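You operate a simulated robot arm through the tools that you are given. There is no shell and no other tool. Be economical: measure what you need, move in short steps, check, and stop when the job is done.

The job below is to be done with a simulated robot arm. You get a single attempt, and the scene is never put back.

JOB
Draw the orange fence fully back, take the silver block out of the gap and relock.
Fine: free the lever first; stand the block in the free spot beside the other two. Set down upright: thick silver block.
Where things are to end (x, y in the base frame): thick silver block within 0.04 m of [0.64, -0.12].

The check looks at the end state, three seconds after you hand in, the way a careful person would. Anything else that was tipped, shoved, dropped, spilled or broken makes it a failure.

ROBOT AND FRAMES
A 7-joint arm with a two-finger parallel gripper, fixed in place. Base frame: the origin is at the foot of the arm, x ahead of it, y to its left, z up; the work surface is at about z = 0.8. Readings come in m, degrees, newtons and seconds.
With the tool pointing down near the work surface it reaches from about 0.3 to 0.7 m from the base axis. Its first joint turns from -66.0 to 66.0 degrees. Payload 1.57 kg.
The tool frame sits at the grasp point between the pads (the TCP): z along the fingers, y along the line on which they close. The tips reach 0.03 m beyond it. Largest opening 0.11 m; finger width 0.024, thickness 0.012; the body of the gripper, 0.048 by 0.112 m, starts 0.078 m behind the TCP.
Orientation is that of the tool frame in the base frame, as [roll, pitch, yaw] about the fixed x, y, z axes, in that order (R = Rz(yaw) Ry(pitch) Rx(roll)). With the fingers straight down and closing along the base's y, the tool's x points along the base's -x, its y along +y and its z along -z.

CONTROLS
- The arm moves only by the tool jog_arm. Its argument "deltas" is one flat list of numbers, 7 for each row, row after row: the shift along the tool's x, y, z in m, then the turn, a rotation vector about the tool's x, y, z in degrees, then the gripper command, from -1 (shut) to 1 (fully open), values between in proportion. In form: [dx, dy, dz, ax, ay, az, hand, dx, dy, dz, ax, ay, az, hand, ...]. A call has 1 to 12 rows; each row is the pose to reach, as a shift and turn from the pose commanded when the call began, along the tool's axes at that moment. Each row takes 0.2 s and may step no farther than 0.05 m and 8.6 degrees from the row before; otherwise, or with a gripper value out of range, the whole call is refused. Where a pose cannot be reached the arm comes as near as it can. A force on the tool above 70 N (or 10 N above the force at the start of the call, whichever is more), or a blocked arm, ends the call early, and 0.2 s more pass. Each finger travels about 0.108 m/s and halts on what it meets, pressing with about 27 N; the grip force reading is that of the motor and also rises with nothing between the fingers. The clock runs only during rows and for 0.2 s after the last one: add rows that repeat a pose to give the fingers time. The reply holds the time, the measured pose of the TCP, the force on the tool along the base axes, the opening and the grip force, in the units named above and with some noise, with the torque about the TCP (base axes, N m) and any sound that the robot's microphone picked up.
- Cameras (640 x 400 px; columns grow to the right, rows downward): "scene" is fixed at [0.1725, -0.3959, 1.4085]; the picture's right is [0.73, -0.68, 0.00], its down [-0.35, -0.38, -0.86] and it looks along [0.58, 0.63, -0.51] (base axes); focal length 331 px, centre (320, 200). "wrist" rides on the gripper at [0.07, 0.016, -0.141] in the tool frame; the picture's right is [-0.23, 0.97, 0.00], its down [-0.86, -0.20, -0.48] and it looks along [-0.47, -0.11, 0.88] (tool axes); focal length 222 px, centre (320, 200). There is no depth. A picture from a camera that has moved, and an enlarged one, comes with that camera's place and axes in the base frame and with its lens.
- grab_frame(camera): a new picture of that camera. It takes no simulated time.
- enlarge(camera, box): a new picture of the part [left, top, right, bottom] of that camera's present view, enlarged. It takes no simulated time.
- close_job(): hands the job in; it is judged then, once.

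Work in short steps. Places have to be worked out from the pictures, the camera data and where the tool is seen: move nearer, look again, correct. Check each grasp and each placing, and mend what went wrong. You have 120 turns and 64 pictures in all, those below and enlarged ones among them. Open the gripper and draw the arm clear of the work before you hand the job in, unless the task says otherwise; then end with one line.

The tools are called after ">>>" as name(argument=value, ...) on one line, values as JSON. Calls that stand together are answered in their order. jog_arm: Moves the arm, as the interface text tells. Its arguments: {"type":"object","properties":{"deltas":{"type":"array","items":{"type":"number"}}},"required":["deltas"]} The other tools are called the same way: grab_frame (camera) takes a picture; enlarge (camera, box) takes an enlarged picture of a part of a camera's view; close_job () hands the job in.

At the start:

```text
clock: 0.0
ee_pos: [0.3605, 0.0165, 1.1622]
ee_rot: [180.0, 0.0, 180.0]
ft_force: [-0.5, 0.0, -0.2]
ft_torque: [0.0, -0.01, 0.0]
gripper_width: 0.1099
grip_force: 0.0
```

scene: 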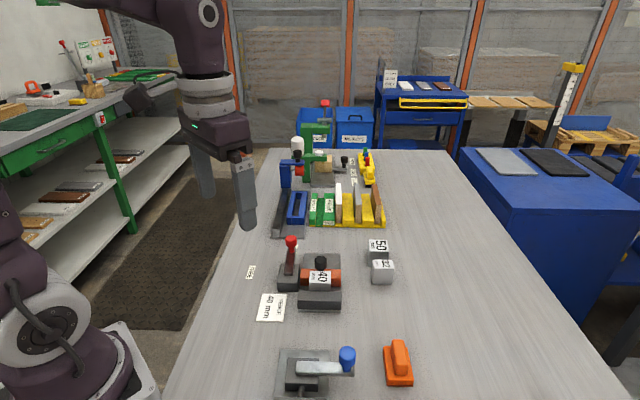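
wrist: 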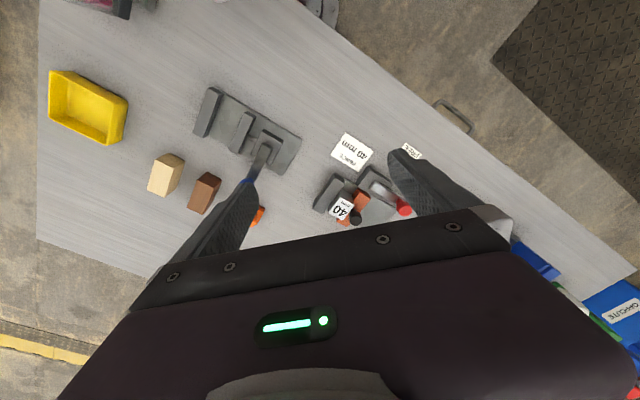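

I'll look closer at the fixture with the orange part and red lever, and at the labelled blocks.

>>> enlarge(camera="scene", box=[240, 220, 420, 330])

>>> enlarge(camera="wrist", box=[180, 70, 440, 240])

>>> enlarge(camera="scene", box=[260, 120, 420, 230])

```text
3.56 times, centred on (330, 275) of scene
camera zoom: at [0.1725, -0.3959, 1.4085], right [0.73, -0.68, 0.0], down [-0.35, -0.38, -0.86], along [0.58, 0.63, -0.51], focal length 1177 px, centre (284, -67)
```

zoom: 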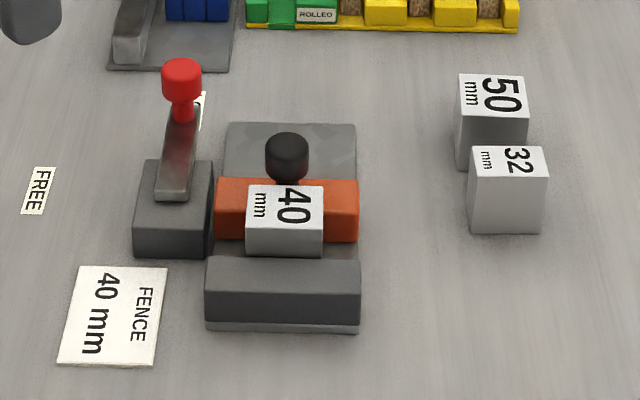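

```text
2.35 times, centred on (310, 155) of wrist
camera zoom: at [0.2895, 0.0326, 1.3038], right [0.23, 0.97, 0.0], down [0.86, -0.2, 0.48], along [0.47, -0.11, -0.88], focal length 523 px, centre (344, 306)
```

zoom: 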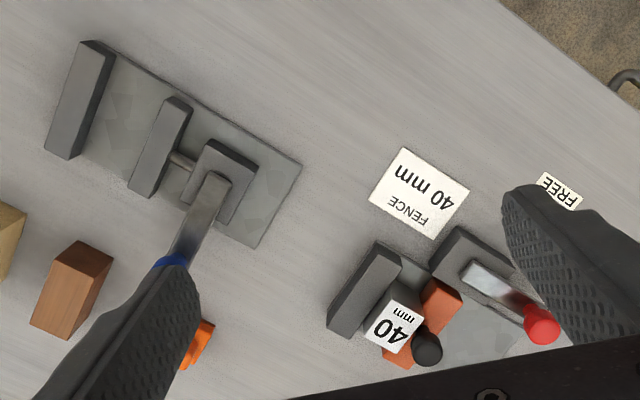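

```text
3.64 times, centred on (340, 175) of scene
camera zoom: at [0.1725, -0.3959, 1.4085], right [0.73, -0.68, 0.0], down [-0.35, -0.38, -0.86], along [0.58, 0.63, -0.51], focal length 1204 px, centre (247, 291)
```

zoom: 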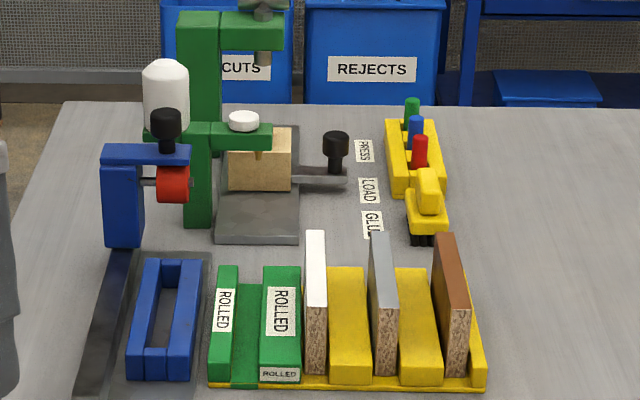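

The fixture lies at about (0.58, 0.06), with its slide direction about (0.68, 0.73). The lever looks like it swings about a vertical axis toward FREE. I'll rotate the tool to align with the fixture and get a wrist view of it.

>>> jog_arm(deltas=[-0.0217, -0.0127, 0.0183, 0, 0, -7.83, 1, -0.0433, -0.0253, 0.0367, 0, 0, -15.67, 1, -0.065, -0.038, 0.055, 0, 0, -23.5, 1, -0.0867, -0.0507, 0.0733, 0, 0, -31.33, 1, -0.1083, -0.0633, 0.0917, 0, 0, -39.17, 1, -0.13, -0.076, 0.11, 0, 0, -47, 1, -0.13, -0.076, 0.11, 0, 0, -47, 1])

>>> grab_frame(camera="wrist")

```text
clock: 1.6
ee_pos: [0.4899, -0.0593, 1.0517]
ee_rot: [-180.0, 0.0, -133.0]
ft_force: [0.5, 0.2, 1.5]
ft_torque: [0.02, 0.01, 0.02]
gripper_width: 0.1103
grip_force: 0.0
```

```text
58 pictures are left
camera wrist: at [0.4301, -0.1004, 1.1937], right [-0.56, 0.83, 0.0], down [0.73, 0.49, 0.48], along [0.4, 0.27, -0.88], focal length 222 px, centre (320, 200)
```

wrist: 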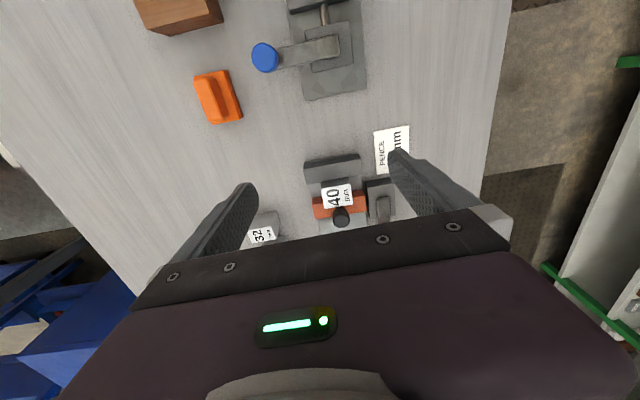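

The palm hides the far half of the fixture, so I'll move forward along the slide direction and look again.

>>> jog_arm(deltas=[-0.04, 0.01, 0, 0, 0, 0, 1, -0.08, 0.02, 0, 0, 0, 0, 1, -0.12, 0.03, 0, 0, 0, 0, 1, -0.12, 0.03, 0, 0, 0, 0, 1])

>>> grab_frame(camera="wrist")

>>> enlarge(camera="wrist", box=[240, 50, 440, 210])

```text
clock: 2.6
ee_pos: [0.5486, 0.0494, 1.0521]
ee_rot: [-180.0, -0.1, -133.0]
ft_force: [0.2, 0.0, 0.6]
ft_torque: [0.03, 0.0, 0.0]
gripper_width: 0.1099
grip_force: 0.1
```

```text
57 pictures are left
camera wrist: at [0.49, 0.0083, 1.1935], right [-0.56, 0.83, 0.0], down [0.73, 0.49, 0.48], along [0.4, 0.27, -0.88], focal length 222 px, centre (320, 200)
```

wrist: 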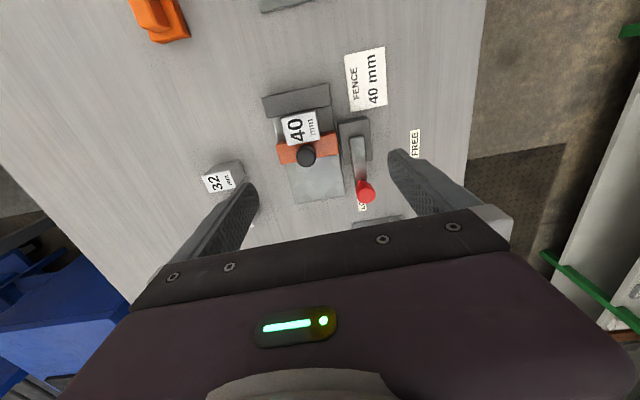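

```text
2.50 times, centred on (340, 130) of wrist
camera zoom: at [0.49, 0.0083, 1.1935], right [-0.56, 0.83, 0.0], down [0.73, 0.49, 0.48], along [0.4, 0.27, -0.88], focal length 555 px, centre (270, 375)
```

zoom: 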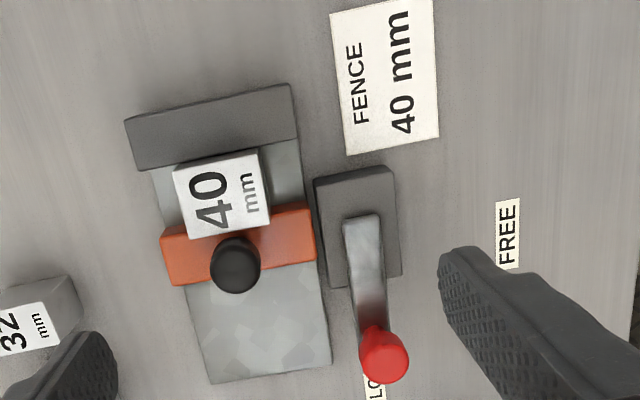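

The lever runs LOCK → FREE about a pivot near (0.533, 0.108), and the red knob sits near (0.583, 0.160) at z≈0.872. I'll close the gripper and lower it beside the knob, on the fence side, for a push.

>>> jog_arm(deltas=[-0.035, 0.006, 0, 0, 0, 0, -1, -0.07, 0.012, 0, 0, 0, 0, -1, -0.105, 0.0176, 0, 0, 0, 0, -1, -0.105, 0.0176, 0.04, 0, 0, 0, -1, -0.105, 0.0176, 0.08, 0, 0, 0, -1, -0.105, 0.0176, 0.11, 0, 0, 0, -1, -0.105, 0.0176, 0.11, 0, 0, 0, -1])

>>> enlarge(camera="scene", box=[230, 170, 410, 320])

>>> grab_frame(camera="wrist")

```text
clock: 4.2
ee_pos: [0.6086, 0.1378, 0.9402]
ee_rot: [180.0, 0.0, -133.0]
ft_force: [0.6, -0.4, -1.5]
ft_torque: [-0.01, 0.0, 0.02]
gripper_width: 0.0
grip_force: 21.6
```

```text
2.67 times, centred on (320, 245) of scene
camera zoom: at [0.1725, -0.3959, 1.4085], right [0.73, -0.68, 0.0], down [-0.35, -0.38, -0.86], along [0.58, 0.63, -0.51], focal length 883 px, centre (320, 80)
```

zoom: 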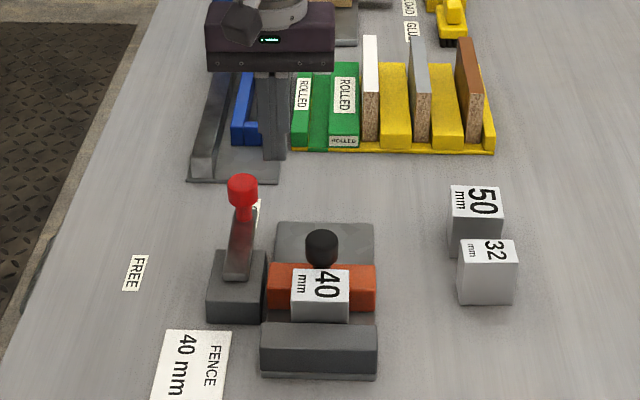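

```text
54 pictures are left
camera wrist: at [0.5486, 0.0976, 1.0837], right [-0.56, 0.83, 0.0], down [0.73, 0.49, 0.48], along [0.4, 0.27, -0.88], focal length 222 px, centre (320, 200)
```

wrist: 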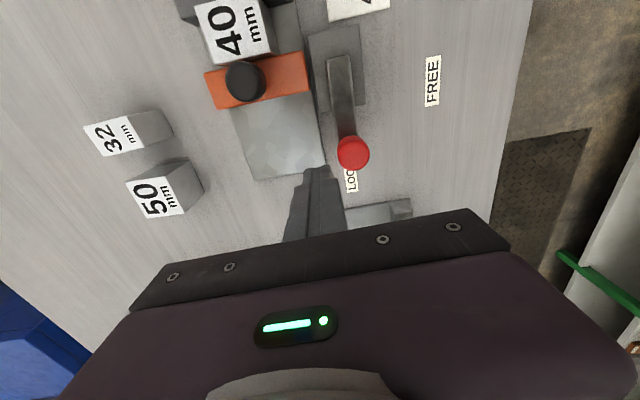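

The fingertips are beside the red knob with clearance. I'll descend to knob level (tips at about 0.852) and push along the arc toward FREE.

>>> jog_arm(deltas=[0, 0, 0.03, 0, 0, 0, -1, 0, 0, 0.058, 0, 0, 0, -1, 0.0043, 0.0084, 0.058, 0, 0, 0, -1, 0.0018, 0.0158, 0.058, 0, 0, 0, -1, 0.0003, 0.0234, 0.058, 0, 0, 0, -1, -0.0005, 0.0311, 0.058, 0, 0, 0, -1, -0.0006, 0.0388, 0.058, 0, 0, 0, -1, 0.0003, 0.0465, 0.058, 0, 0, 0, -1])

>>> grab_frame(camera="wrist")

```text
clock: 6.0
ee_pos: [0.5735, 0.1691, 0.883]
ee_rot: [179.9, 0.1, -133.0]
ft_force: [-0.2, -2.8, -1.1]
ft_torque: [-0.02, 0.01, 0.02]
gripper_width: 0.0
grip_force: 21.9
```

```text
53 pictures are left
camera wrist: at [0.5139, 0.1289, 1.0253], right [-0.56, 0.83, 0.0], down [0.73, 0.49, 0.48], along [0.4, 0.27, -0.88], focal length 222 px, centre (320, 200)
```

wrist: 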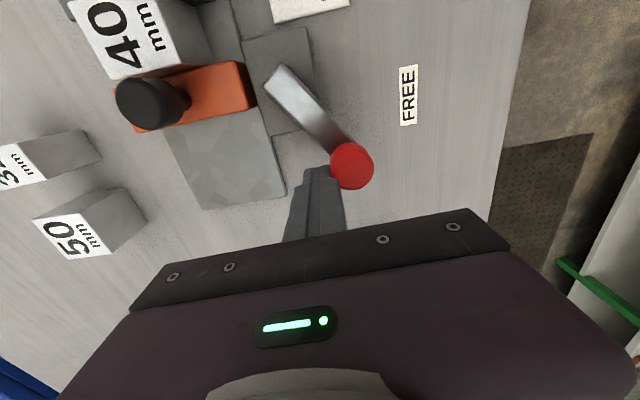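

The lever is now at about 79° and following the pusher. I'll continue along the arc toward FREE.

>>> jog_arm(deltas=[0.0017, 0.0076, 0, 0, 0, 0, -1, 0.004, 0.015, 0, 0, 0, 0, -1, 0.0071, 0.0221, 0, 0, 0, 0, -1, 0.0109, 0.0287, 0, 0, 0, 0, -1, 0.0156, 0.035, 0, 0, 0, 0, -1, 0.0207, 0.0409, 0, 0, 0, 0, -1])

>>> grab_frame(camera="wrist")

```text
clock: 7.4
ee_pos: [0.5311, 0.1826, 0.8843]
ee_rot: [-179.9, 0.2, -133.0]
ft_force: [9.7, 0.1, -3.4]
ft_torque: [0.0, -0.13, 0.0]
gripper_width: 0.0
grip_force: 21.7
```

```text
52 pictures are left
camera wrist: at [0.4709, 0.1416, 1.0263], right [-0.56, 0.83, 0.0], down [0.73, 0.49, 0.48], along [0.4, 0.27, -0.88], focal length 222 px, centre (320, 200)
```

wrist: 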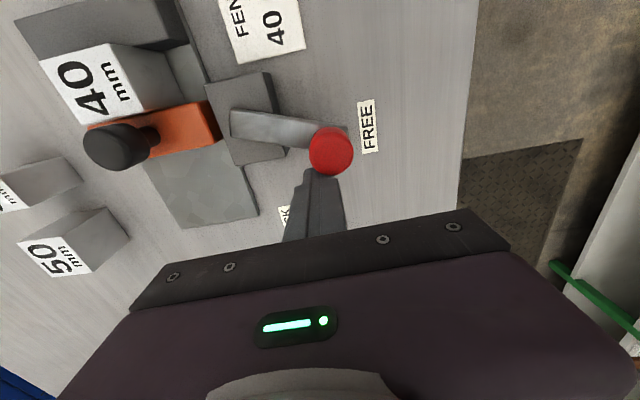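

The lever is at about 113°, nearly pointing at FREE, and resistance is rising (9.7 N). I'll nudge a few degrees more to find the stop.

>>> jog_arm(deltas=[0.0028, 0.0026, 0, 0, 0, 0, -1, 0.0056, 0.005, 0, 0, 0, 0, -1, 0.0085, 0.0075, 0, 0, 0, 0, -1])

>>> grab_frame(camera="wrist")

```text
clock: 8.2
ee_pos: [0.5297, 0.1835, 0.8868]
ee_rot: [-179.3, 1.7, -133.0]
ft_force: [18.4, 6.1, -9.8]
ft_torque: [0.02, -0.17, -0.1]
gripper_width: 0.0002
grip_force: 21.0
stopped in row 3: the force on the tool passed its limit at 73 N (the readings are from after the stop); the commanded pose is now the measured one
```

```text
51 pictures are left
camera wrist: at [0.4661, 0.1411, 1.0262], right [-0.56, 0.83, -0.01], down [0.72, 0.48, 0.51], along [0.42, 0.28, -0.86], focal length 222 px, centre (320, 200)
```

wrist: 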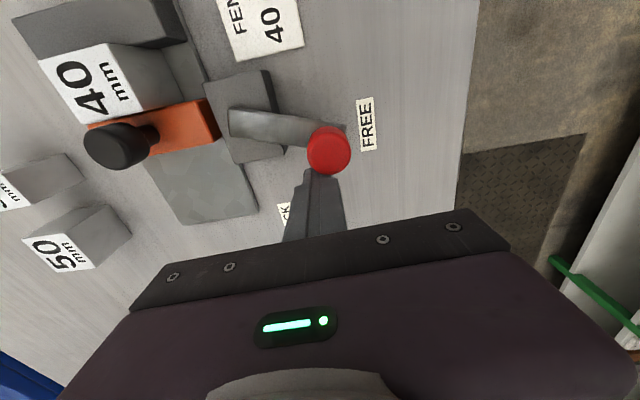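

The lever is hard against its stop and pointing at FREE. I'll back away from the knob, re-level the tool and lift.

>>> jog_arm(deltas=[-0.003, -0.011, 0, -0.3, 0.8, 0, -1, -0.0063, -0.0214, 0, -0.7, 1.7, 0, -1, -0.0063, -0.0214, -0.045, -0.7, 1.7, 0, -1, -0.0063, -0.0214, -0.09, -0.7, 1.7, 0, -1, -0.0063, -0.0214, -0.09, -0.7, 1.7, 0, -1])

>>> enlarge(camera="scene", box=[230, 210, 410, 320])

>>> grab_frame(camera="wrist")

```text
clock: 9.4
ee_pos: [0.5448, 0.1705, 0.9756]
ee_rot: [179.9, -0.5, -133.1]
ft_force: [-0.5, -0.5, 0.8]
ft_torque: [0.02, -0.01, 0.0]
gripper_width: 0.0001
grip_force: 21.5
```

```text
3.56 times, centred on (320, 265) of scene
camera zoom: at [0.1725, -0.3959, 1.4085], right [0.73, -0.68, 0.0], down [-0.35, -0.38, -0.86], along [0.58, 0.63, -0.51], focal length 1177 px, centre (320, -31)
```

zoom: 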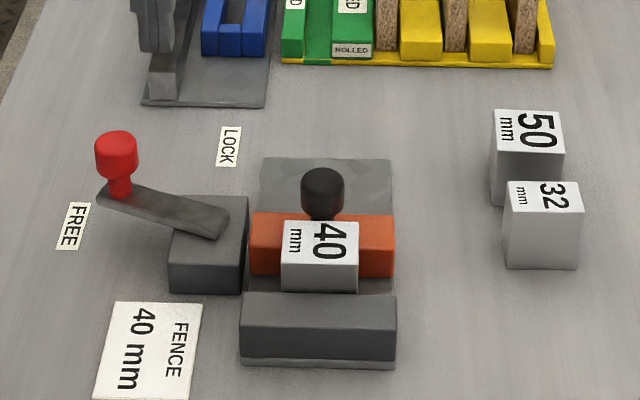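

```text
49 pictures are left
camera wrist: at [0.4866, 0.1317, 1.1187], right [-0.56, 0.83, 0.0], down [0.73, 0.49, 0.47], along [0.39, 0.26, -0.88], focal length 222 px, centre (320, 200)
```

wrist: 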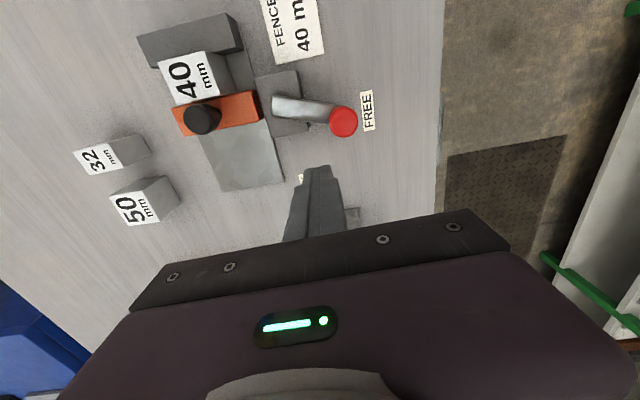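

The lever is at FREE. The fence's black knob is at about (0.583, 0.047) with its top at z≈0.88. I'll move over it with a 0.06 opening, descend to straddle it and check before closing.

>>> jog_arm(deltas=[0.0205, -0.0374, 0, 0, -0.5, 0, 0.09, 0.041, -0.0747, 0, 0, -0.5, 0, 0.09, 0.0615, -0.1121, 0, 0, -0.5, 0, 0.09, 0.0615, -0.1121, 0.04, 0, -0.5, 0, 0.09, 0.0615, -0.1121, 0.04, 0, -0.5, 0, 0.09])

>>> grab_frame(camera="wrist")

>>> enlarge(camera="scene", box=[230, 180, 410, 320])

```text
clock: 10.6
ee_pos: [0.5849, 0.0496, 0.9376]
ee_rot: [179.9, 0.1, -133.1]
ft_force: [-0.3, -0.3, -0.5]
ft_torque: [-0.01, -0.01, 0.01]
gripper_width: 0.0599
grip_force: 0.1
```

```text
48 pictures are left
camera wrist: at [0.5262, 0.0081, 1.0785], right [-0.56, 0.83, 0.0], down [0.73, 0.49, 0.48], along [0.4, 0.27, -0.88], focal length 222 px, centre (320, 200)
```

wrist: 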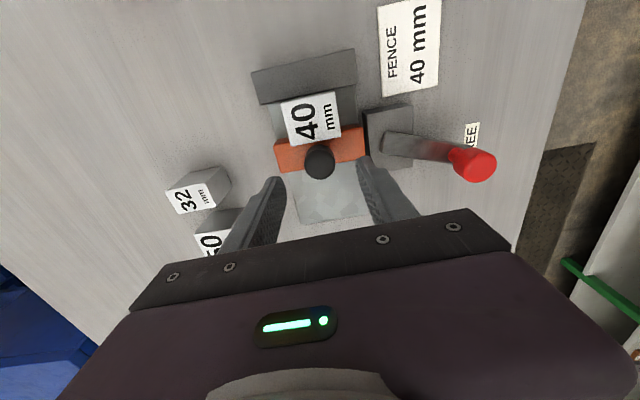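

```text
2.86 times, centred on (320, 250) of scene
camera zoom: at [0.1725, -0.3959, 1.4085], right [0.73, -0.68, 0.0], down [-0.35, -0.38, -0.86], along [0.58, 0.63, -0.51], focal length 946 px, centre (320, 57)
```

zoom: 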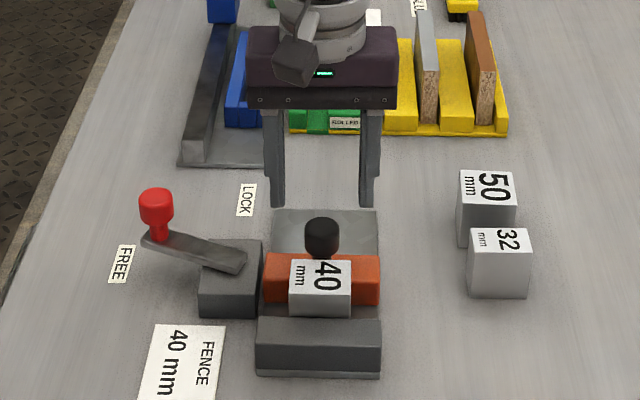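

The knob is centred between the fingers. I'll descend 0.055 m and close on it.

>>> jog_arm(deltas=[0, 0, 0.03, 0, 0, 0, 0.09, 0, 0, 0.055, 0, 0, 0, 0.09, 0, 0, 0.055, 0, 0, 0, -1, 0, 0, 0.055, 0, 0, 0, -1, 0, 0, 0.055, 0, 0, 0, -1])

>>> grab_frame(camera="wrist")

```text
clock: 11.8
ee_pos: [0.586, 0.0484, 0.8818]
ee_rot: [179.9, 0.0, -132.9]
ft_force: [4.7, -3.4, -5.5]
ft_torque: [-0.1, -0.27, 0.2]
gripper_width: 0.0295
grip_force: 39.2
```

```text
46 pictures are left
camera wrist: at [0.5263, 0.0082, 1.0232], right [-0.56, 0.83, 0.0], down [0.73, 0.49, 0.48], along [0.4, 0.27, -0.88], focal length 222 px, centre (320, 200)
```

wrist: 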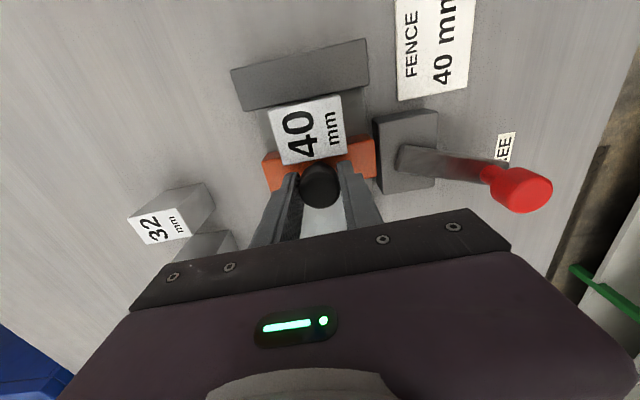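

The knob is gripped at 0.0295 m. I'll pull back along the slide direction in small steps and watch the force.

>>> jog_arm(deltas=[-0.005, -0.001, 0, 0, 0, 0, -1, -0.01, -0.001, 0, 0, 0, 0, -1, -0.015, -0.001, 0, 0, 0, 0, -1, -0.02, -0.001, 0, 0, 0, 0, -1, -0.025, -0.001, 0, 0, 0, 0, -1])

>>> grab_frame(camera="wrist")

```text
clock: 13.0
ee_pos: [0.6031, 0.0661, 0.8818]
ee_rot: [180.0, 0.0, -133.1]
ft_force: [9.0, -10.9, -16.6]
ft_torque: [-0.34, 0.15, -0.08]
gripper_width: 0.0293
grip_force: 39.1
```

```text
45 pictures are left
camera wrist: at [0.5437, 0.0257, 1.0233], right [-0.56, 0.83, 0.0], down [0.73, 0.49, 0.48], along [0.4, 0.27, -0.88], focal length 222 px, centre (320, 200)
```

wrist: 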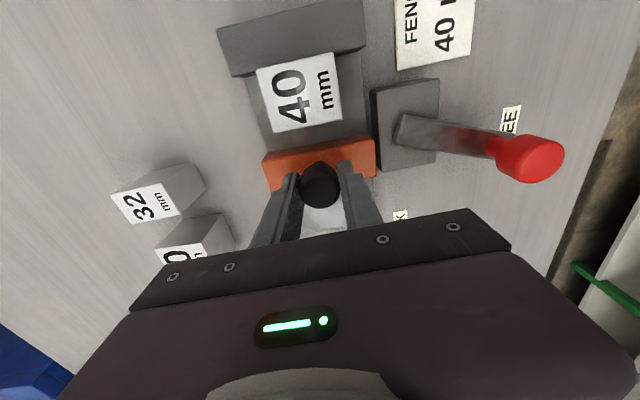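

The fence slides and the block stays put. Side force is building toward +r, so I'll bias the path slightly that way and keep pulling.

>>> jog_arm(deltas=[-0.001, -0.002, 0.0005, 0, 0, 0, -1, -0.006, -0.0022, 0.0005, 0, 0, 0, -1, -0.011, -0.0024, 0.0005, 0, 0, 0, -1, -0.016, -0.0026, 0.0005, 0, 0, 0, -1, -0.021, -0.0028, 0.0005, 0, 0, 0, -1, -0.025, -0.003, 0.0005, 0, 0, 0, -1])

>>> grab_frame(camera="wrist")

```text
clock: 14.4
ee_pos: [0.6232, 0.0844, 0.8834]
ee_rot: [-179.9, 0.5, -133.0]
ft_force: [-1.2, 0.0, -0.6]
ft_torque: [-0.02, 0.01, 0.01]
gripper_width: 0.0
grip_force: 20.8
```

```text
44 pictures are left
camera wrist: at [0.5635, 0.0435, 1.0237], right [-0.56, 0.83, 0.0], down [0.73, 0.49, 0.49], along [0.4, 0.27, -0.87], focal length 222 px, centre (320, 200)
```

wrist: 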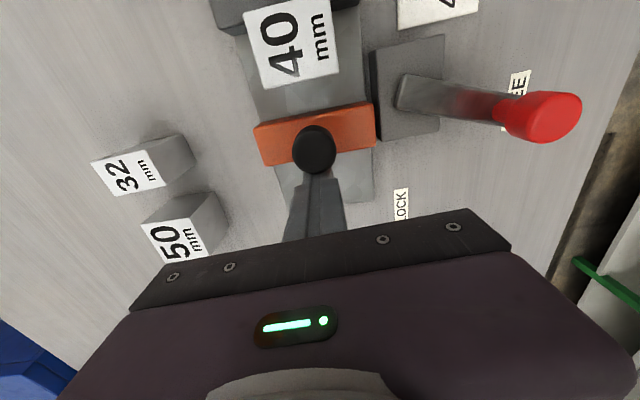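

The fingers slipped off ahead of the knob. The fence has moved about 19 mm and I can't yet tell whether that is the end stop. I'll re-open, straddle the knob with the grip slightly on its near side and pull again.

>>> jog_arm(deltas=[-0.004, 0.002, 0, 0, 0.5, 0, 0.09, -0.004, 0.0044, 0, 0, 0.5, 0, 0.09, 0.015, 0.0044, 0, 0, 0.5, 0, 0.09, 0.037, 0.0044, 0, 0, 0.5, 0, 0.09, 0.037, 0.0044, 0, 0, 0.5, 0, 0.09])

>>> grab_frame(camera="wrist")

>>> enlarge(camera="scene", box=[230, 190, 410, 320])

```text
clock: 15.6
ee_pos: [0.594, 0.0596, 0.8814]
ee_rot: [179.9, -0.4, -133.0]
ft_force: [0.1, 0.3, 0.6]
ft_torque: [-0.03, -0.03, 0.02]
gripper_width: 0.0599
grip_force: 0.1
```

```text
43 pictures are left
camera wrist: at [0.5351, 0.0194, 1.0236], right [-0.56, 0.83, 0.0], down [0.73, 0.49, 0.47], along [0.39, 0.26, -0.88], focal length 222 px, centre (320, 200)
```

wrist: 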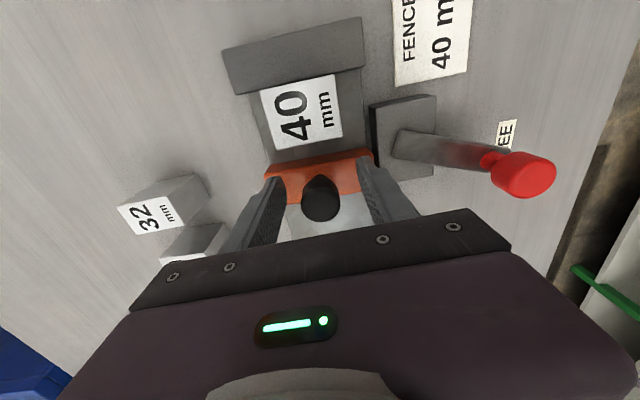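

```text
3.08 times, centred on (320, 255) of scene
camera zoom: at [0.1725, -0.3959, 1.4085], right [0.73, -0.68, 0.0], down [-0.35, -0.38, -0.86], along [0.58, 0.63, -0.51], focal length 1019 px, centre (320, 31)
```

zoom: 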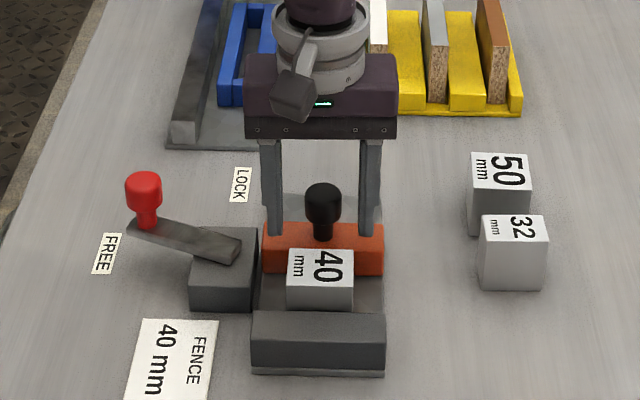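

The fingers straddle the knob with the centre about 4 mm on the near side. I'll close and pull again.

>>> jog_arm(deltas=[0, 0, 0, 0, 0, 0, -1, 0, 0, 0, 0, 0, 0, -1, 0, 0, 0, 0, 0, 0, -1, -0.004, 0, 0, 0, 0, 0, -1, -0.008, 0, 0, 0, 0, 0, -1, -0.012, 0, 0, 0, 0, 0, -1])

>>> grab_frame(camera="wrist")

```text
clock: 17.0
ee_pos: [0.6031, 0.0659, 0.881]
ee_rot: [-179.9, -0.6, -133.2]
ft_force: [15.5, -32.9, -5.2]
ft_torque: [0.45, -0.62, -0.38]
gripper_width: 0.0294
grip_force: 38.9
```

```text
41 pictures are left
camera wrist: at [0.5438, 0.0261, 1.024], right [-0.55, 0.83, 0.0], down [0.73, 0.49, 0.47], along [0.39, 0.26, -0.88], focal length 222 px, centre (320, 200)
```

wrist: 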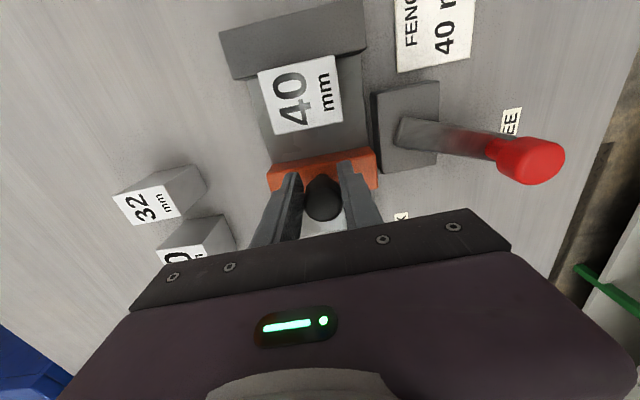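

The fence is still moving (another ~11 mm), so it isn't at its stop yet. There's about 33 N of side load toward +r, so I'll relieve that and keep pulling.

>>> jog_arm(deltas=[0, -0.003, 0, 0, 0, 0, -1, -0.005, -0.003, 0, 0, 0, 0, -1, -0.01, -0.0032, 0, 0, 0, 0, -1, -0.015, -0.0034, 0, 0, 0, 0, -1])

>>> grab_frame(camera="wrist")

```text
clock: 18.0
ee_pos: [0.6138, 0.0752, 0.8807]
ee_rot: [179.9, -0.6, -133.1]
ft_force: [-12.4, -26.0, -2.4]
ft_torque: [-0.42, 0.08, 0.02]
gripper_width: 0.0296
grip_force: 39.0
```

```text
40 pictures are left
camera wrist: at [0.5549, 0.0367, 1.0233], right [-0.56, 0.83, 0.0], down [0.73, 0.49, 0.47], along [0.39, 0.26, -0.88], focal length 222 px, centre (320, 200)
```

wrist: 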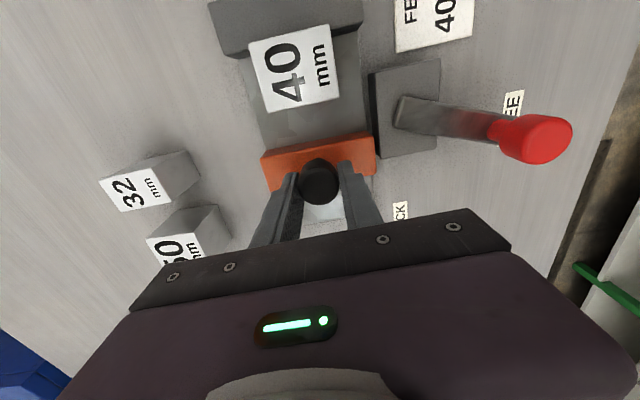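

Resistance along the slide is now 27 N and the grip has crept ahead of the knob again, so this may be the stop. I'll switch to pushing the knob from the block side with closed fingers, which can't slip: open, lift, close and line up behind it.

>>> jog_arm(deltas=[0, 0, 0, 0, 0, 0, 0.09, 0, 0, 0, 0, -0.6, 0, 0.09, 0, 0, -0.04, 0, -0.6, 0, 0.09, 0.02, 0, -0.05, 0, -0.6, 0, -1, 0.04, 0, -0.05, 0, -0.6, 0, -1, 0.04, 0, -0.05, 0, -0.6, 0, -1])

>>> grab_frame(camera="wrist")

>>> enlarge(camera="scene", box=[230, 190, 410, 320])

```text
clock: 19.4
ee_pos: [0.5866, 0.0467, 0.9318]
ee_rot: [179.9, 0.0, -133.0]
ft_force: [0.4, 0.4, 0.6]
ft_torque: [0.0, -0.05, 0.01]
gripper_width: 0.0
grip_force: 21.3
```

```text
39 pictures are left
camera wrist: at [0.5277, 0.0071, 1.0731], right [-0.56, 0.83, 0.0], down [0.73, 0.49, 0.48], along [0.4, 0.27, -0.88], focal length 222 px, centre (320, 200)
```

wrist: 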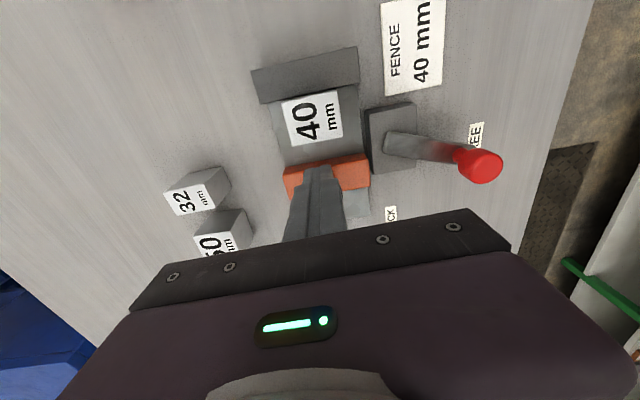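

```text
3.08 times, centred on (320, 255) of scene
camera zoom: at [0.1725, -0.3959, 1.4085], right [0.73, -0.68, 0.0], down [-0.35, -0.38, -0.86], along [0.58, 0.63, -0.51], focal length 1019 px, centre (320, 31)
```

zoom: 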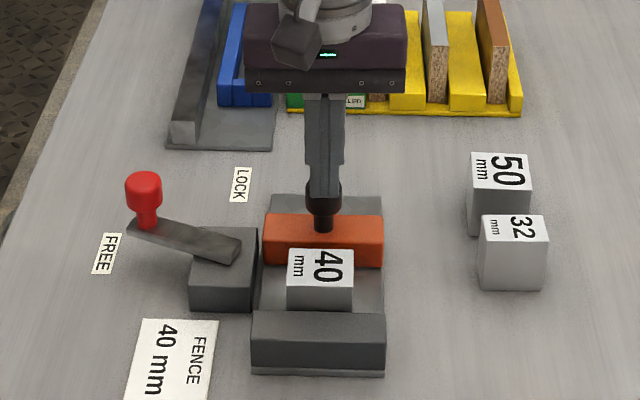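

I'll zoom in to check whether the fingertips are on the near side of the knob.

>>> enlarge(camera="scene", box=[290, 220, 350, 290])

>>> enlarge(camera="wrist", box=[240, 70, 400, 230])

```text
5.71 times, centred on (320, 255) of scene
camera zoom: at [0.1725, -0.3959, 1.4085], right [0.73, -0.68, 0.0], down [-0.35, -0.38, -0.86], along [0.58, 0.63, -0.51], focal length 1892 px, centre (320, -114)
```

zoom: 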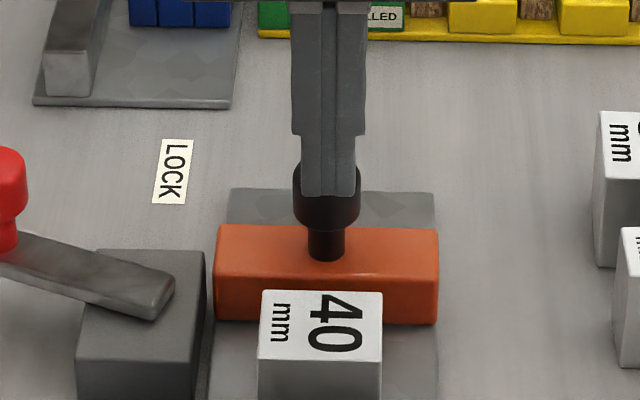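

```text
2.50 times, centred on (320, 150) of wrist
camera zoom: at [0.5277, 0.0071, 1.0731], right [-0.56, 0.83, 0.0], down [0.73, 0.49, 0.48], along [0.4, 0.27, -0.88], focal length 555 px, centre (320, 325)
```

zoom: 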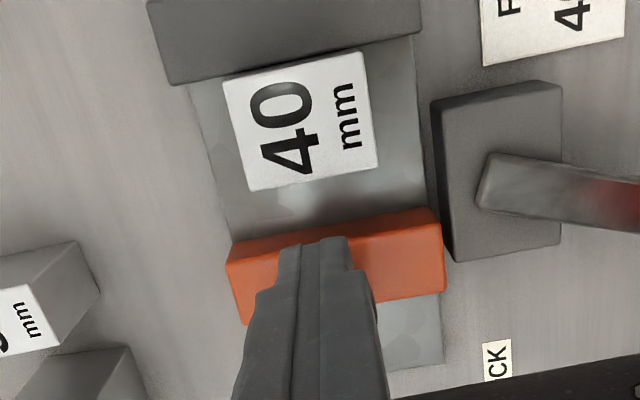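

The fingertips are on the near side of the knob. I'll lower to tips at about 0.869 (above the block top) and push the knob back.

>>> jog_arm(deltas=[0.002, 0, 0.017, 0, 0, 0, -1, 0.002, 0, 0.033, 0, 0, 0, -1, -0.002, 0, 0.033, 0, 0, 0, -1, -0.006, 0, 0.035, 0, 0, 0, -1, -0.01, 0, 0.038, 0, 0, 0, -1])

>>> grab_frame(camera="wrist")

```text
clock: 20.6
ee_pos: [0.5916, 0.0516, 0.8936]
ee_rot: [179.9, -0.3, -133.1]
ft_force: [-15.9, -17.2, 7.4]
ft_torque: [-0.09, 0.26, 0.01]
gripper_width: 0.0
grip_force: 21.5
```

```text
35 pictures are left
camera wrist: at [0.5335, 0.0125, 1.0354], right [-0.55, 0.83, 0.0], down [0.73, 0.49, 0.47], along [0.39, 0.26, -0.88], focal length 222 px, centre (320, 200)
```

wrist: 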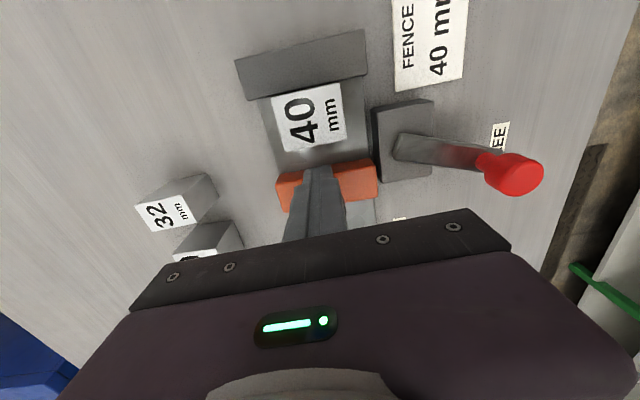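

Contact with about 23 N along the slide. I'll push a further 12 mm in small steps to see whether it moves or is at the stop.

>>> jog_arm(deltas=[-0.004, 0, 0, 0, 0, 0, -1, -0.008, 0, 0, 0, 0, 0, -1, -0.012, 0, 0, 0, 0, 0, -1])

>>> grab_frame(camera="wrist")

```text
clock: 21.2
ee_pos: [0.5931, 0.0511, 0.8926]
ee_rot: [179.5, -1.7, -133.4]
ft_force: [-6.5, -8.7, -1.4]
ft_torque: [-0.12, 0.04, 0.03]
gripper_width: 0.0002
grip_force: 21.4
stopped in row 3: the force on the tool passed its limit at 74 N (the readings are from after the stop); the commanded pose is now the measured one
```

```text
34 pictures are left
camera wrist: at [0.5364, 0.0143, 1.0357], right [-0.55, 0.83, 0.0], down [0.74, 0.49, 0.45], along [0.38, 0.25, -0.89], focal length 222 px, centre (320, 200)
```

wrist: 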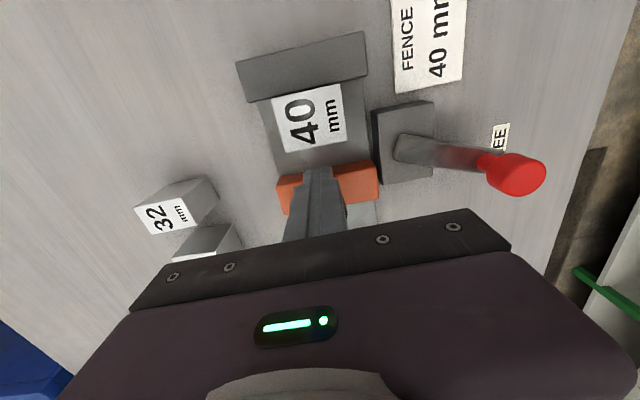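

The fence is at its back stop: 74 N produced no movement, with total travel of about 36 mm. I'll back off, lift, re-level, open to 0.075 and move over the block.

>>> jog_arm(deltas=[0.004, 0, 0, 0.2, -0.8, 0, -1, 0.004, 0, -0.035, 0.5, -1.7, -0.4, -1, 0.004, 0, -0.065, 0.5, -1.7, -0.4, 0.36, 0.024, 0.003, -0.065, 0.5, -1.7, -0.4, 0.36, 0.0444, 0.0065, -0.065, 0.5, -1.7, -0.4, 0.36, 0.0444, 0.0065, -0.065, 0.5, -1.7, -0.4, 0.36])

>>> grab_frame(camera="wrist")

>>> enlarge(camera="scene", box=[230, 190, 410, 320])

```text
clock: 22.6
ee_pos: [0.5605, 0.0261, 0.9577]
ee_rot: [-179.9, 0.4, -133.0]
ft_force: [0.6, 0.4, 0.4]
ft_torque: [0.01, 0.0, 0.03]
gripper_width: 0.0749
grip_force: 0.1
```

```text
33 pictures are left
camera wrist: at [0.4991, -0.0143, 1.1001], right [-0.56, 0.83, 0.0], down [0.73, 0.49, 0.48], along [0.4, 0.27, -0.87], focal length 222 px, centre (320, 200)
```

wrist: 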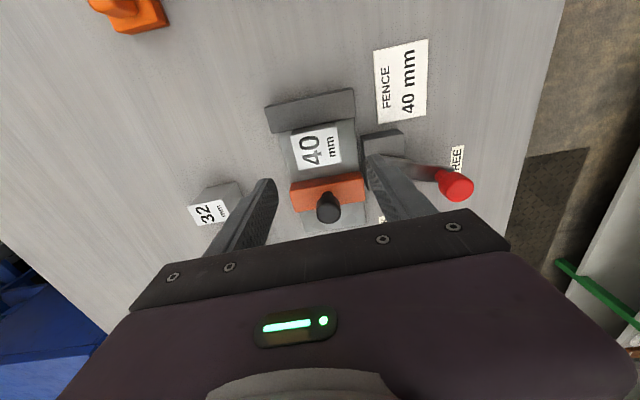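

```text
3.08 times, centred on (320, 255) of scene
camera zoom: at [0.1725, -0.3959, 1.4085], right [0.73, -0.68, 0.0], down [-0.35, -0.38, -0.86], along [0.58, 0.63, -0.51], focal length 1019 px, centre (320, 31)
```

zoom: 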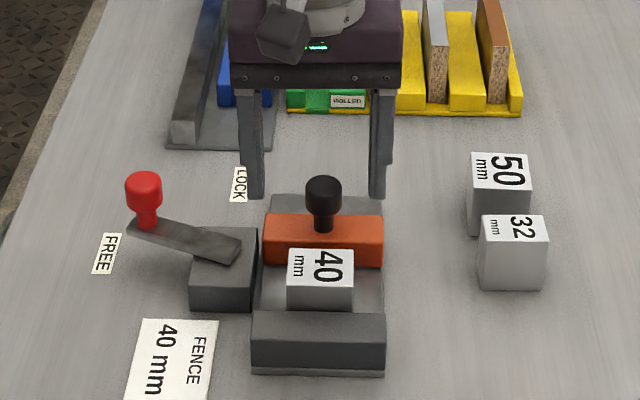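

The block top centre is about (0.556, 0.020), z 0.866. The lever housing is close to the left finger, so I'll narrow the opening to 0.066, centre on the block and descend.

>>> jog_arm(deltas=[0.0075, -0.0008, 0, 0, 0.3, 0, 0.2, 0.0075, -0.0008, 0.04, 0, 0.3, 0, 0.2, 0.0075, -0.0008, 0.075, 0, 0.3, 0, 0.2, 0.0075, -0.0008, 0.075, 0, 0.3, 0, 0.2])

>>> grab_frame(camera="wrist")

>>> enlarge(camera="scene", box=[260, 210, 370, 300])

```text
clock: 23.6
ee_pos: [0.5556, 0.0209, 0.8835]
ee_rot: [-179.9, 0.1, -132.9]
ft_force: [0.0, 0.7, -0.1]
ft_torque: [0.01, 0.0, -0.06]
gripper_width: 0.0661
grip_force: 0.0
```

```text
31 pictures are left
camera wrist: at [0.4955, -0.0189, 1.0242], right [-0.56, 0.83, 0.0], down [0.73, 0.49, 0.48], along [0.4, 0.27, -0.88], focal length 222 px, centre (320, 200)
```

wrist: 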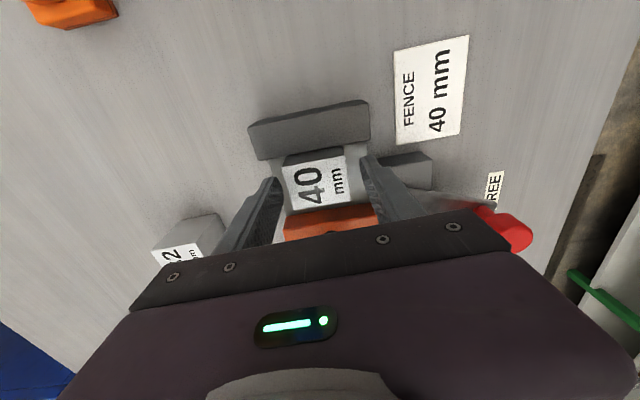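

```text
4.44 times, centred on (315, 255) of scene
camera zoom: at [0.1725, -0.3959, 1.4085], right [0.73, -0.68, 0.0], down [-0.35, -0.38, -0.86], along [0.58, 0.63, -0.51], focal length 1472 px, centre (342, -44)
```

zoom: 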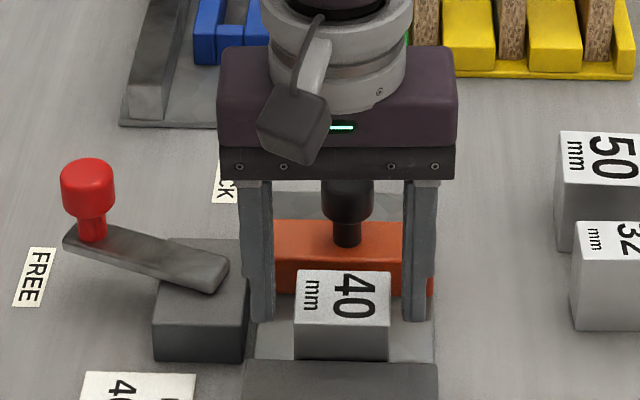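

Alignment is good, but the left finger is near the lever housing. I'll narrow to 0.058, descend to TCP z≈0.854 and close on the block.

>>> jog_arm(deltas=[0, 0, 0, 0, 0, 0, 0.055, 0, 0, 0.015, 0, 0, 0, 0.055, 0, 0, 0.029, 0, 0, 0, 0.055, 0, 0, 0.029, 0, 0, 0, -1, 0, 0, 0.029, 0, 0, 0, -1, 0, 0, 0.029, 0, 0, 0, -1])

>>> enlarge(camera="scene", box=[260, 210, 370, 300])

```text
clock: 25.0
ee_pos: [0.5552, 0.0208, 0.8529]
ee_rot: [-179.9, 0.1, -133.0]
ft_force: [2.6, -0.6, 12.3]
ft_torque: [0.16, 0.23, -0.07]
gripper_width: 0.0497
grip_force: 26.2
```

```text
4.44 times, centred on (315, 255) of scene
camera zoom: at [0.1723, -0.3959, 1.4085], right [0.73, -0.68, 0.0], down [-0.35, -0.38, -0.86], along [0.58, 0.63, -0.51], focal length 1472 px, centre (342, -44)
```

zoom: 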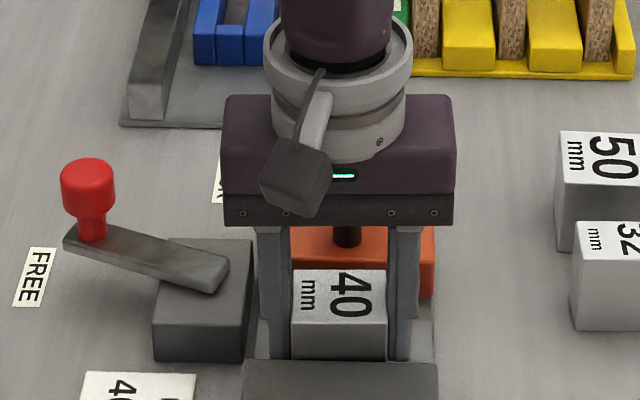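

The block is gripped at 0.0497 m. I'll lift straight up slowly and check.

>>> jog_arm(deltas=[0, 0, -0.01, 0, 0, 0, -1, 0, 0, -0.03, 0, 0, 0, -1, 0, 0, -0.055, 0, 0, 0, -1, 0, 0, -0.08, 0, 0, 0, -1, 0, 0, -0.1, 0, 0, 0, -1, 0, 0, -0.1, 0, 0, 0, -1])

>>> grab_frame(camera="scene")

>>> enlarge(camera="scene", box=[250, 180, 420, 320])

```text
clock: 26.4
ee_pos: [0.5561, 0.0198, 0.9544]
ee_rot: [-179.9, 0.1, -133.0]
ft_force: [0.4, 0.5, 0.4]
ft_torque: [0.0, 0.0, -0.01]
gripper_width: 0.0
grip_force: 21.5
```

```text
28 pictures are left
```

scene: 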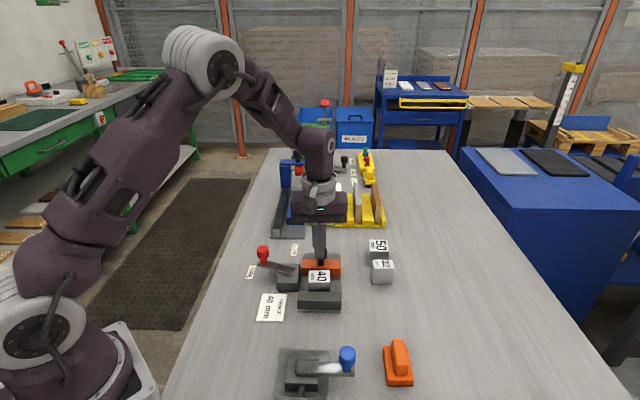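

```text
2.86 times, centred on (335, 250) of scene
camera zoom: at [0.1725, -0.3959, 1.4085], right [0.73, -0.68, 0.0], down [-0.35, -0.38, -0.86], along [0.58, 0.63, -0.51], focal length 946 px, centre (277, 57)
```

zoom: 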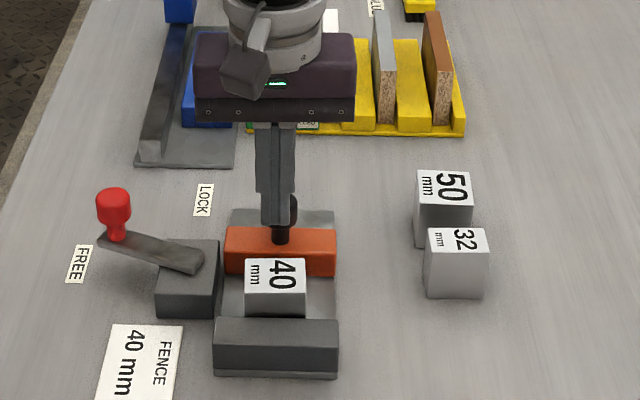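

The block slipped out during the lift and is still standing in place. I'll reopen, descend again a bit lower, let the grip build longer and lift only a few mm at a time.

>>> jog_arm(deltas=[0, 0, 0, 0, 0, 0, 0.075, 0, 0, 0.03, 0, 0, 0, 0.075, 0, 0, 0.06, 0, 0, 0, 0.075, 0, 0, 0.06, 0, 0, 0, 0.075])

>>> enlarge(camera="wrist", box=[230, 80, 430, 240])

```text
clock: 27.4
ee_pos: [0.5552, 0.0214, 0.8938]
ee_rot: [-180.0, 0.1, -133.0]
ft_force: [-0.6, -0.5, 0.5]
ft_torque: [-0.02, -0.01, -0.01]
gripper_width: 0.0591
grip_force: 0.1
```

```text
2.50 times, centred on (330, 160) of wrist
camera zoom: at [0.495, -0.0195, 1.0356], right [-0.56, 0.83, 0.0], down [0.73, 0.49, 0.48], along [0.4, 0.27, -0.88], focal length 555 px, centre (295, 300)
```

zoom: 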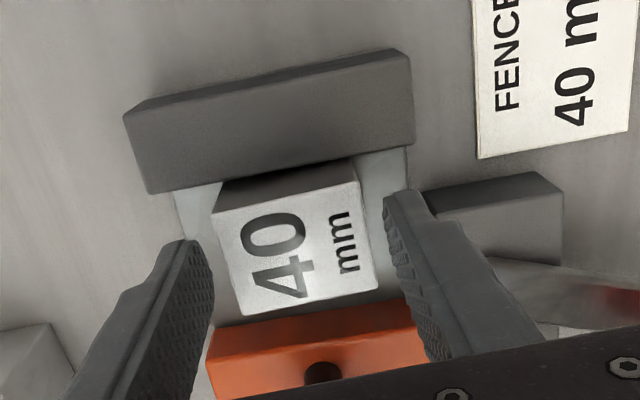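

Fingers and block are well aligned, so the slip came from grip or lift speed. I'll descend to TCP 0.849, grip with a longer dwell and lift very gently.

>>> jog_arm(deltas=[0, 0, 0.025, 0, 0, 0, 0.06, 0, 0, 0.045, 0, 0, 0, 0.06, 0, 0, 0.045, 0, 0, 0, -1, 0, 0, 0.045, 0, 0, 0, -1, 0, 0, 0.045, 0, 0, 0, -1, 0, 0, 0.045, 0, 0, 0, -1, 0, 0, 0.045, 0, 0, 0, -1, 0, 0, 0.045, 0, 0, 0, -1])

```text
clock: 29.2
ee_pos: [0.5555, 0.0206, 0.8484]
ee_rot: [-179.9, 0.2, -133.0]
ft_force: [-5.1, 1.2, 11.0]
ft_torque: [0.05, 0.38, 0.03]
gripper_width: 0.05
grip_force: 26.9
```

The grip is steady at about 27 N and 0.050 m. I'll lift gently, 3 mm per row.

>>> jog_arm(deltas=[0, 0, -0.002, 0, 0, 0, -1, 0, 0, -0.004, 0, 0, 0, -1, 0, 0, -0.007, 0, 0, 0, -1, 0, 0, -0.01, 0, 0, 0, -1, 0, 0, -0.013, 0, 0, 0, -1, 0, 0, -0.013, 0, 0, 0, -1])

>>> enlarge(camera="scene", box=[260, 210, 370, 300])

```text
clock: 30.6
ee_pos: [0.5564, 0.0201, 0.8634]
ee_rot: [-179.9, 0.1, -133.0]
ft_force: [0.5, -0.1, -3.1]
ft_torque: [-0.01, 0.04, -0.01]
gripper_width: 0.0501
grip_force: 26.7
```

```text
4.44 times, centred on (315, 255) of scene
camera zoom: at [0.1725, -0.3959, 1.4085], right [0.73, -0.68, 0.0], down [-0.35, -0.38, -0.86], along [0.58, 0.63, -0.51], focal length 1472 px, centre (342, -44)
```

zoom: 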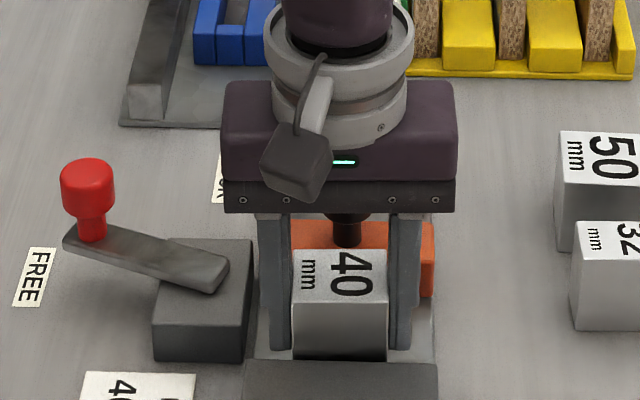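

The block is lifting cleanly (3 N load). I'll keep lifting gently.

>>> jog_arm(deltas=[0, 0, -0.003, 0, 0, 0, -1, 0, 0, -0.007, 0, 0, 0, -1, 0, 0, -0.012, 0, 0, 0, -1, 0, 0, -0.017, 0, 0, 0, -1, 0, 0, -0.022, 0, 0, 0, -1, 0, 0, -0.027, 0, 0, 0, -1, 0, 0, -0.032, 0, 0, 0, -1, 0, 0, -0.037, 0, 0, 0, -1, 0, 0, -0.042, 0, 0, 0, -1, 0, 0, -0.046, 0, 0, 0, -1, 0, 0, -0.048, 0, 0, 0, -1, 0, 0, -0.048, 0, 0, 0, -1])

>>> enlarge(camera="scene", box=[250, 180, 420, 320])

```text
clock: 33.2
ee_pos: [0.5564, 0.0203, 0.9114]
ee_rot: [-179.9, 0.1, -133.0]
ft_force: [-0.5, 0.1, -3.8]
ft_torque: [0.01, 0.01, 0.03]
gripper_width: 0.0497
grip_force: 27.3
```

```text
2.86 times, centred on (335, 250) of scene
camera zoom: at [0.1725, -0.3959, 1.4085], right [0.73, -0.68, 0.0], down [-0.35, -0.38, -0.86], along [0.58, 0.63, -0.51], focal length 946 px, centre (277, 57)
```

zoom: 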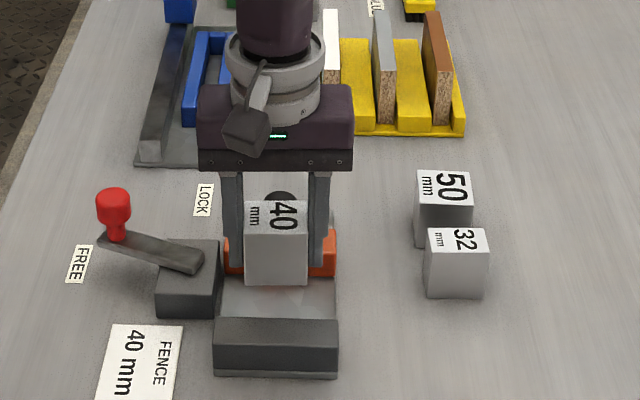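

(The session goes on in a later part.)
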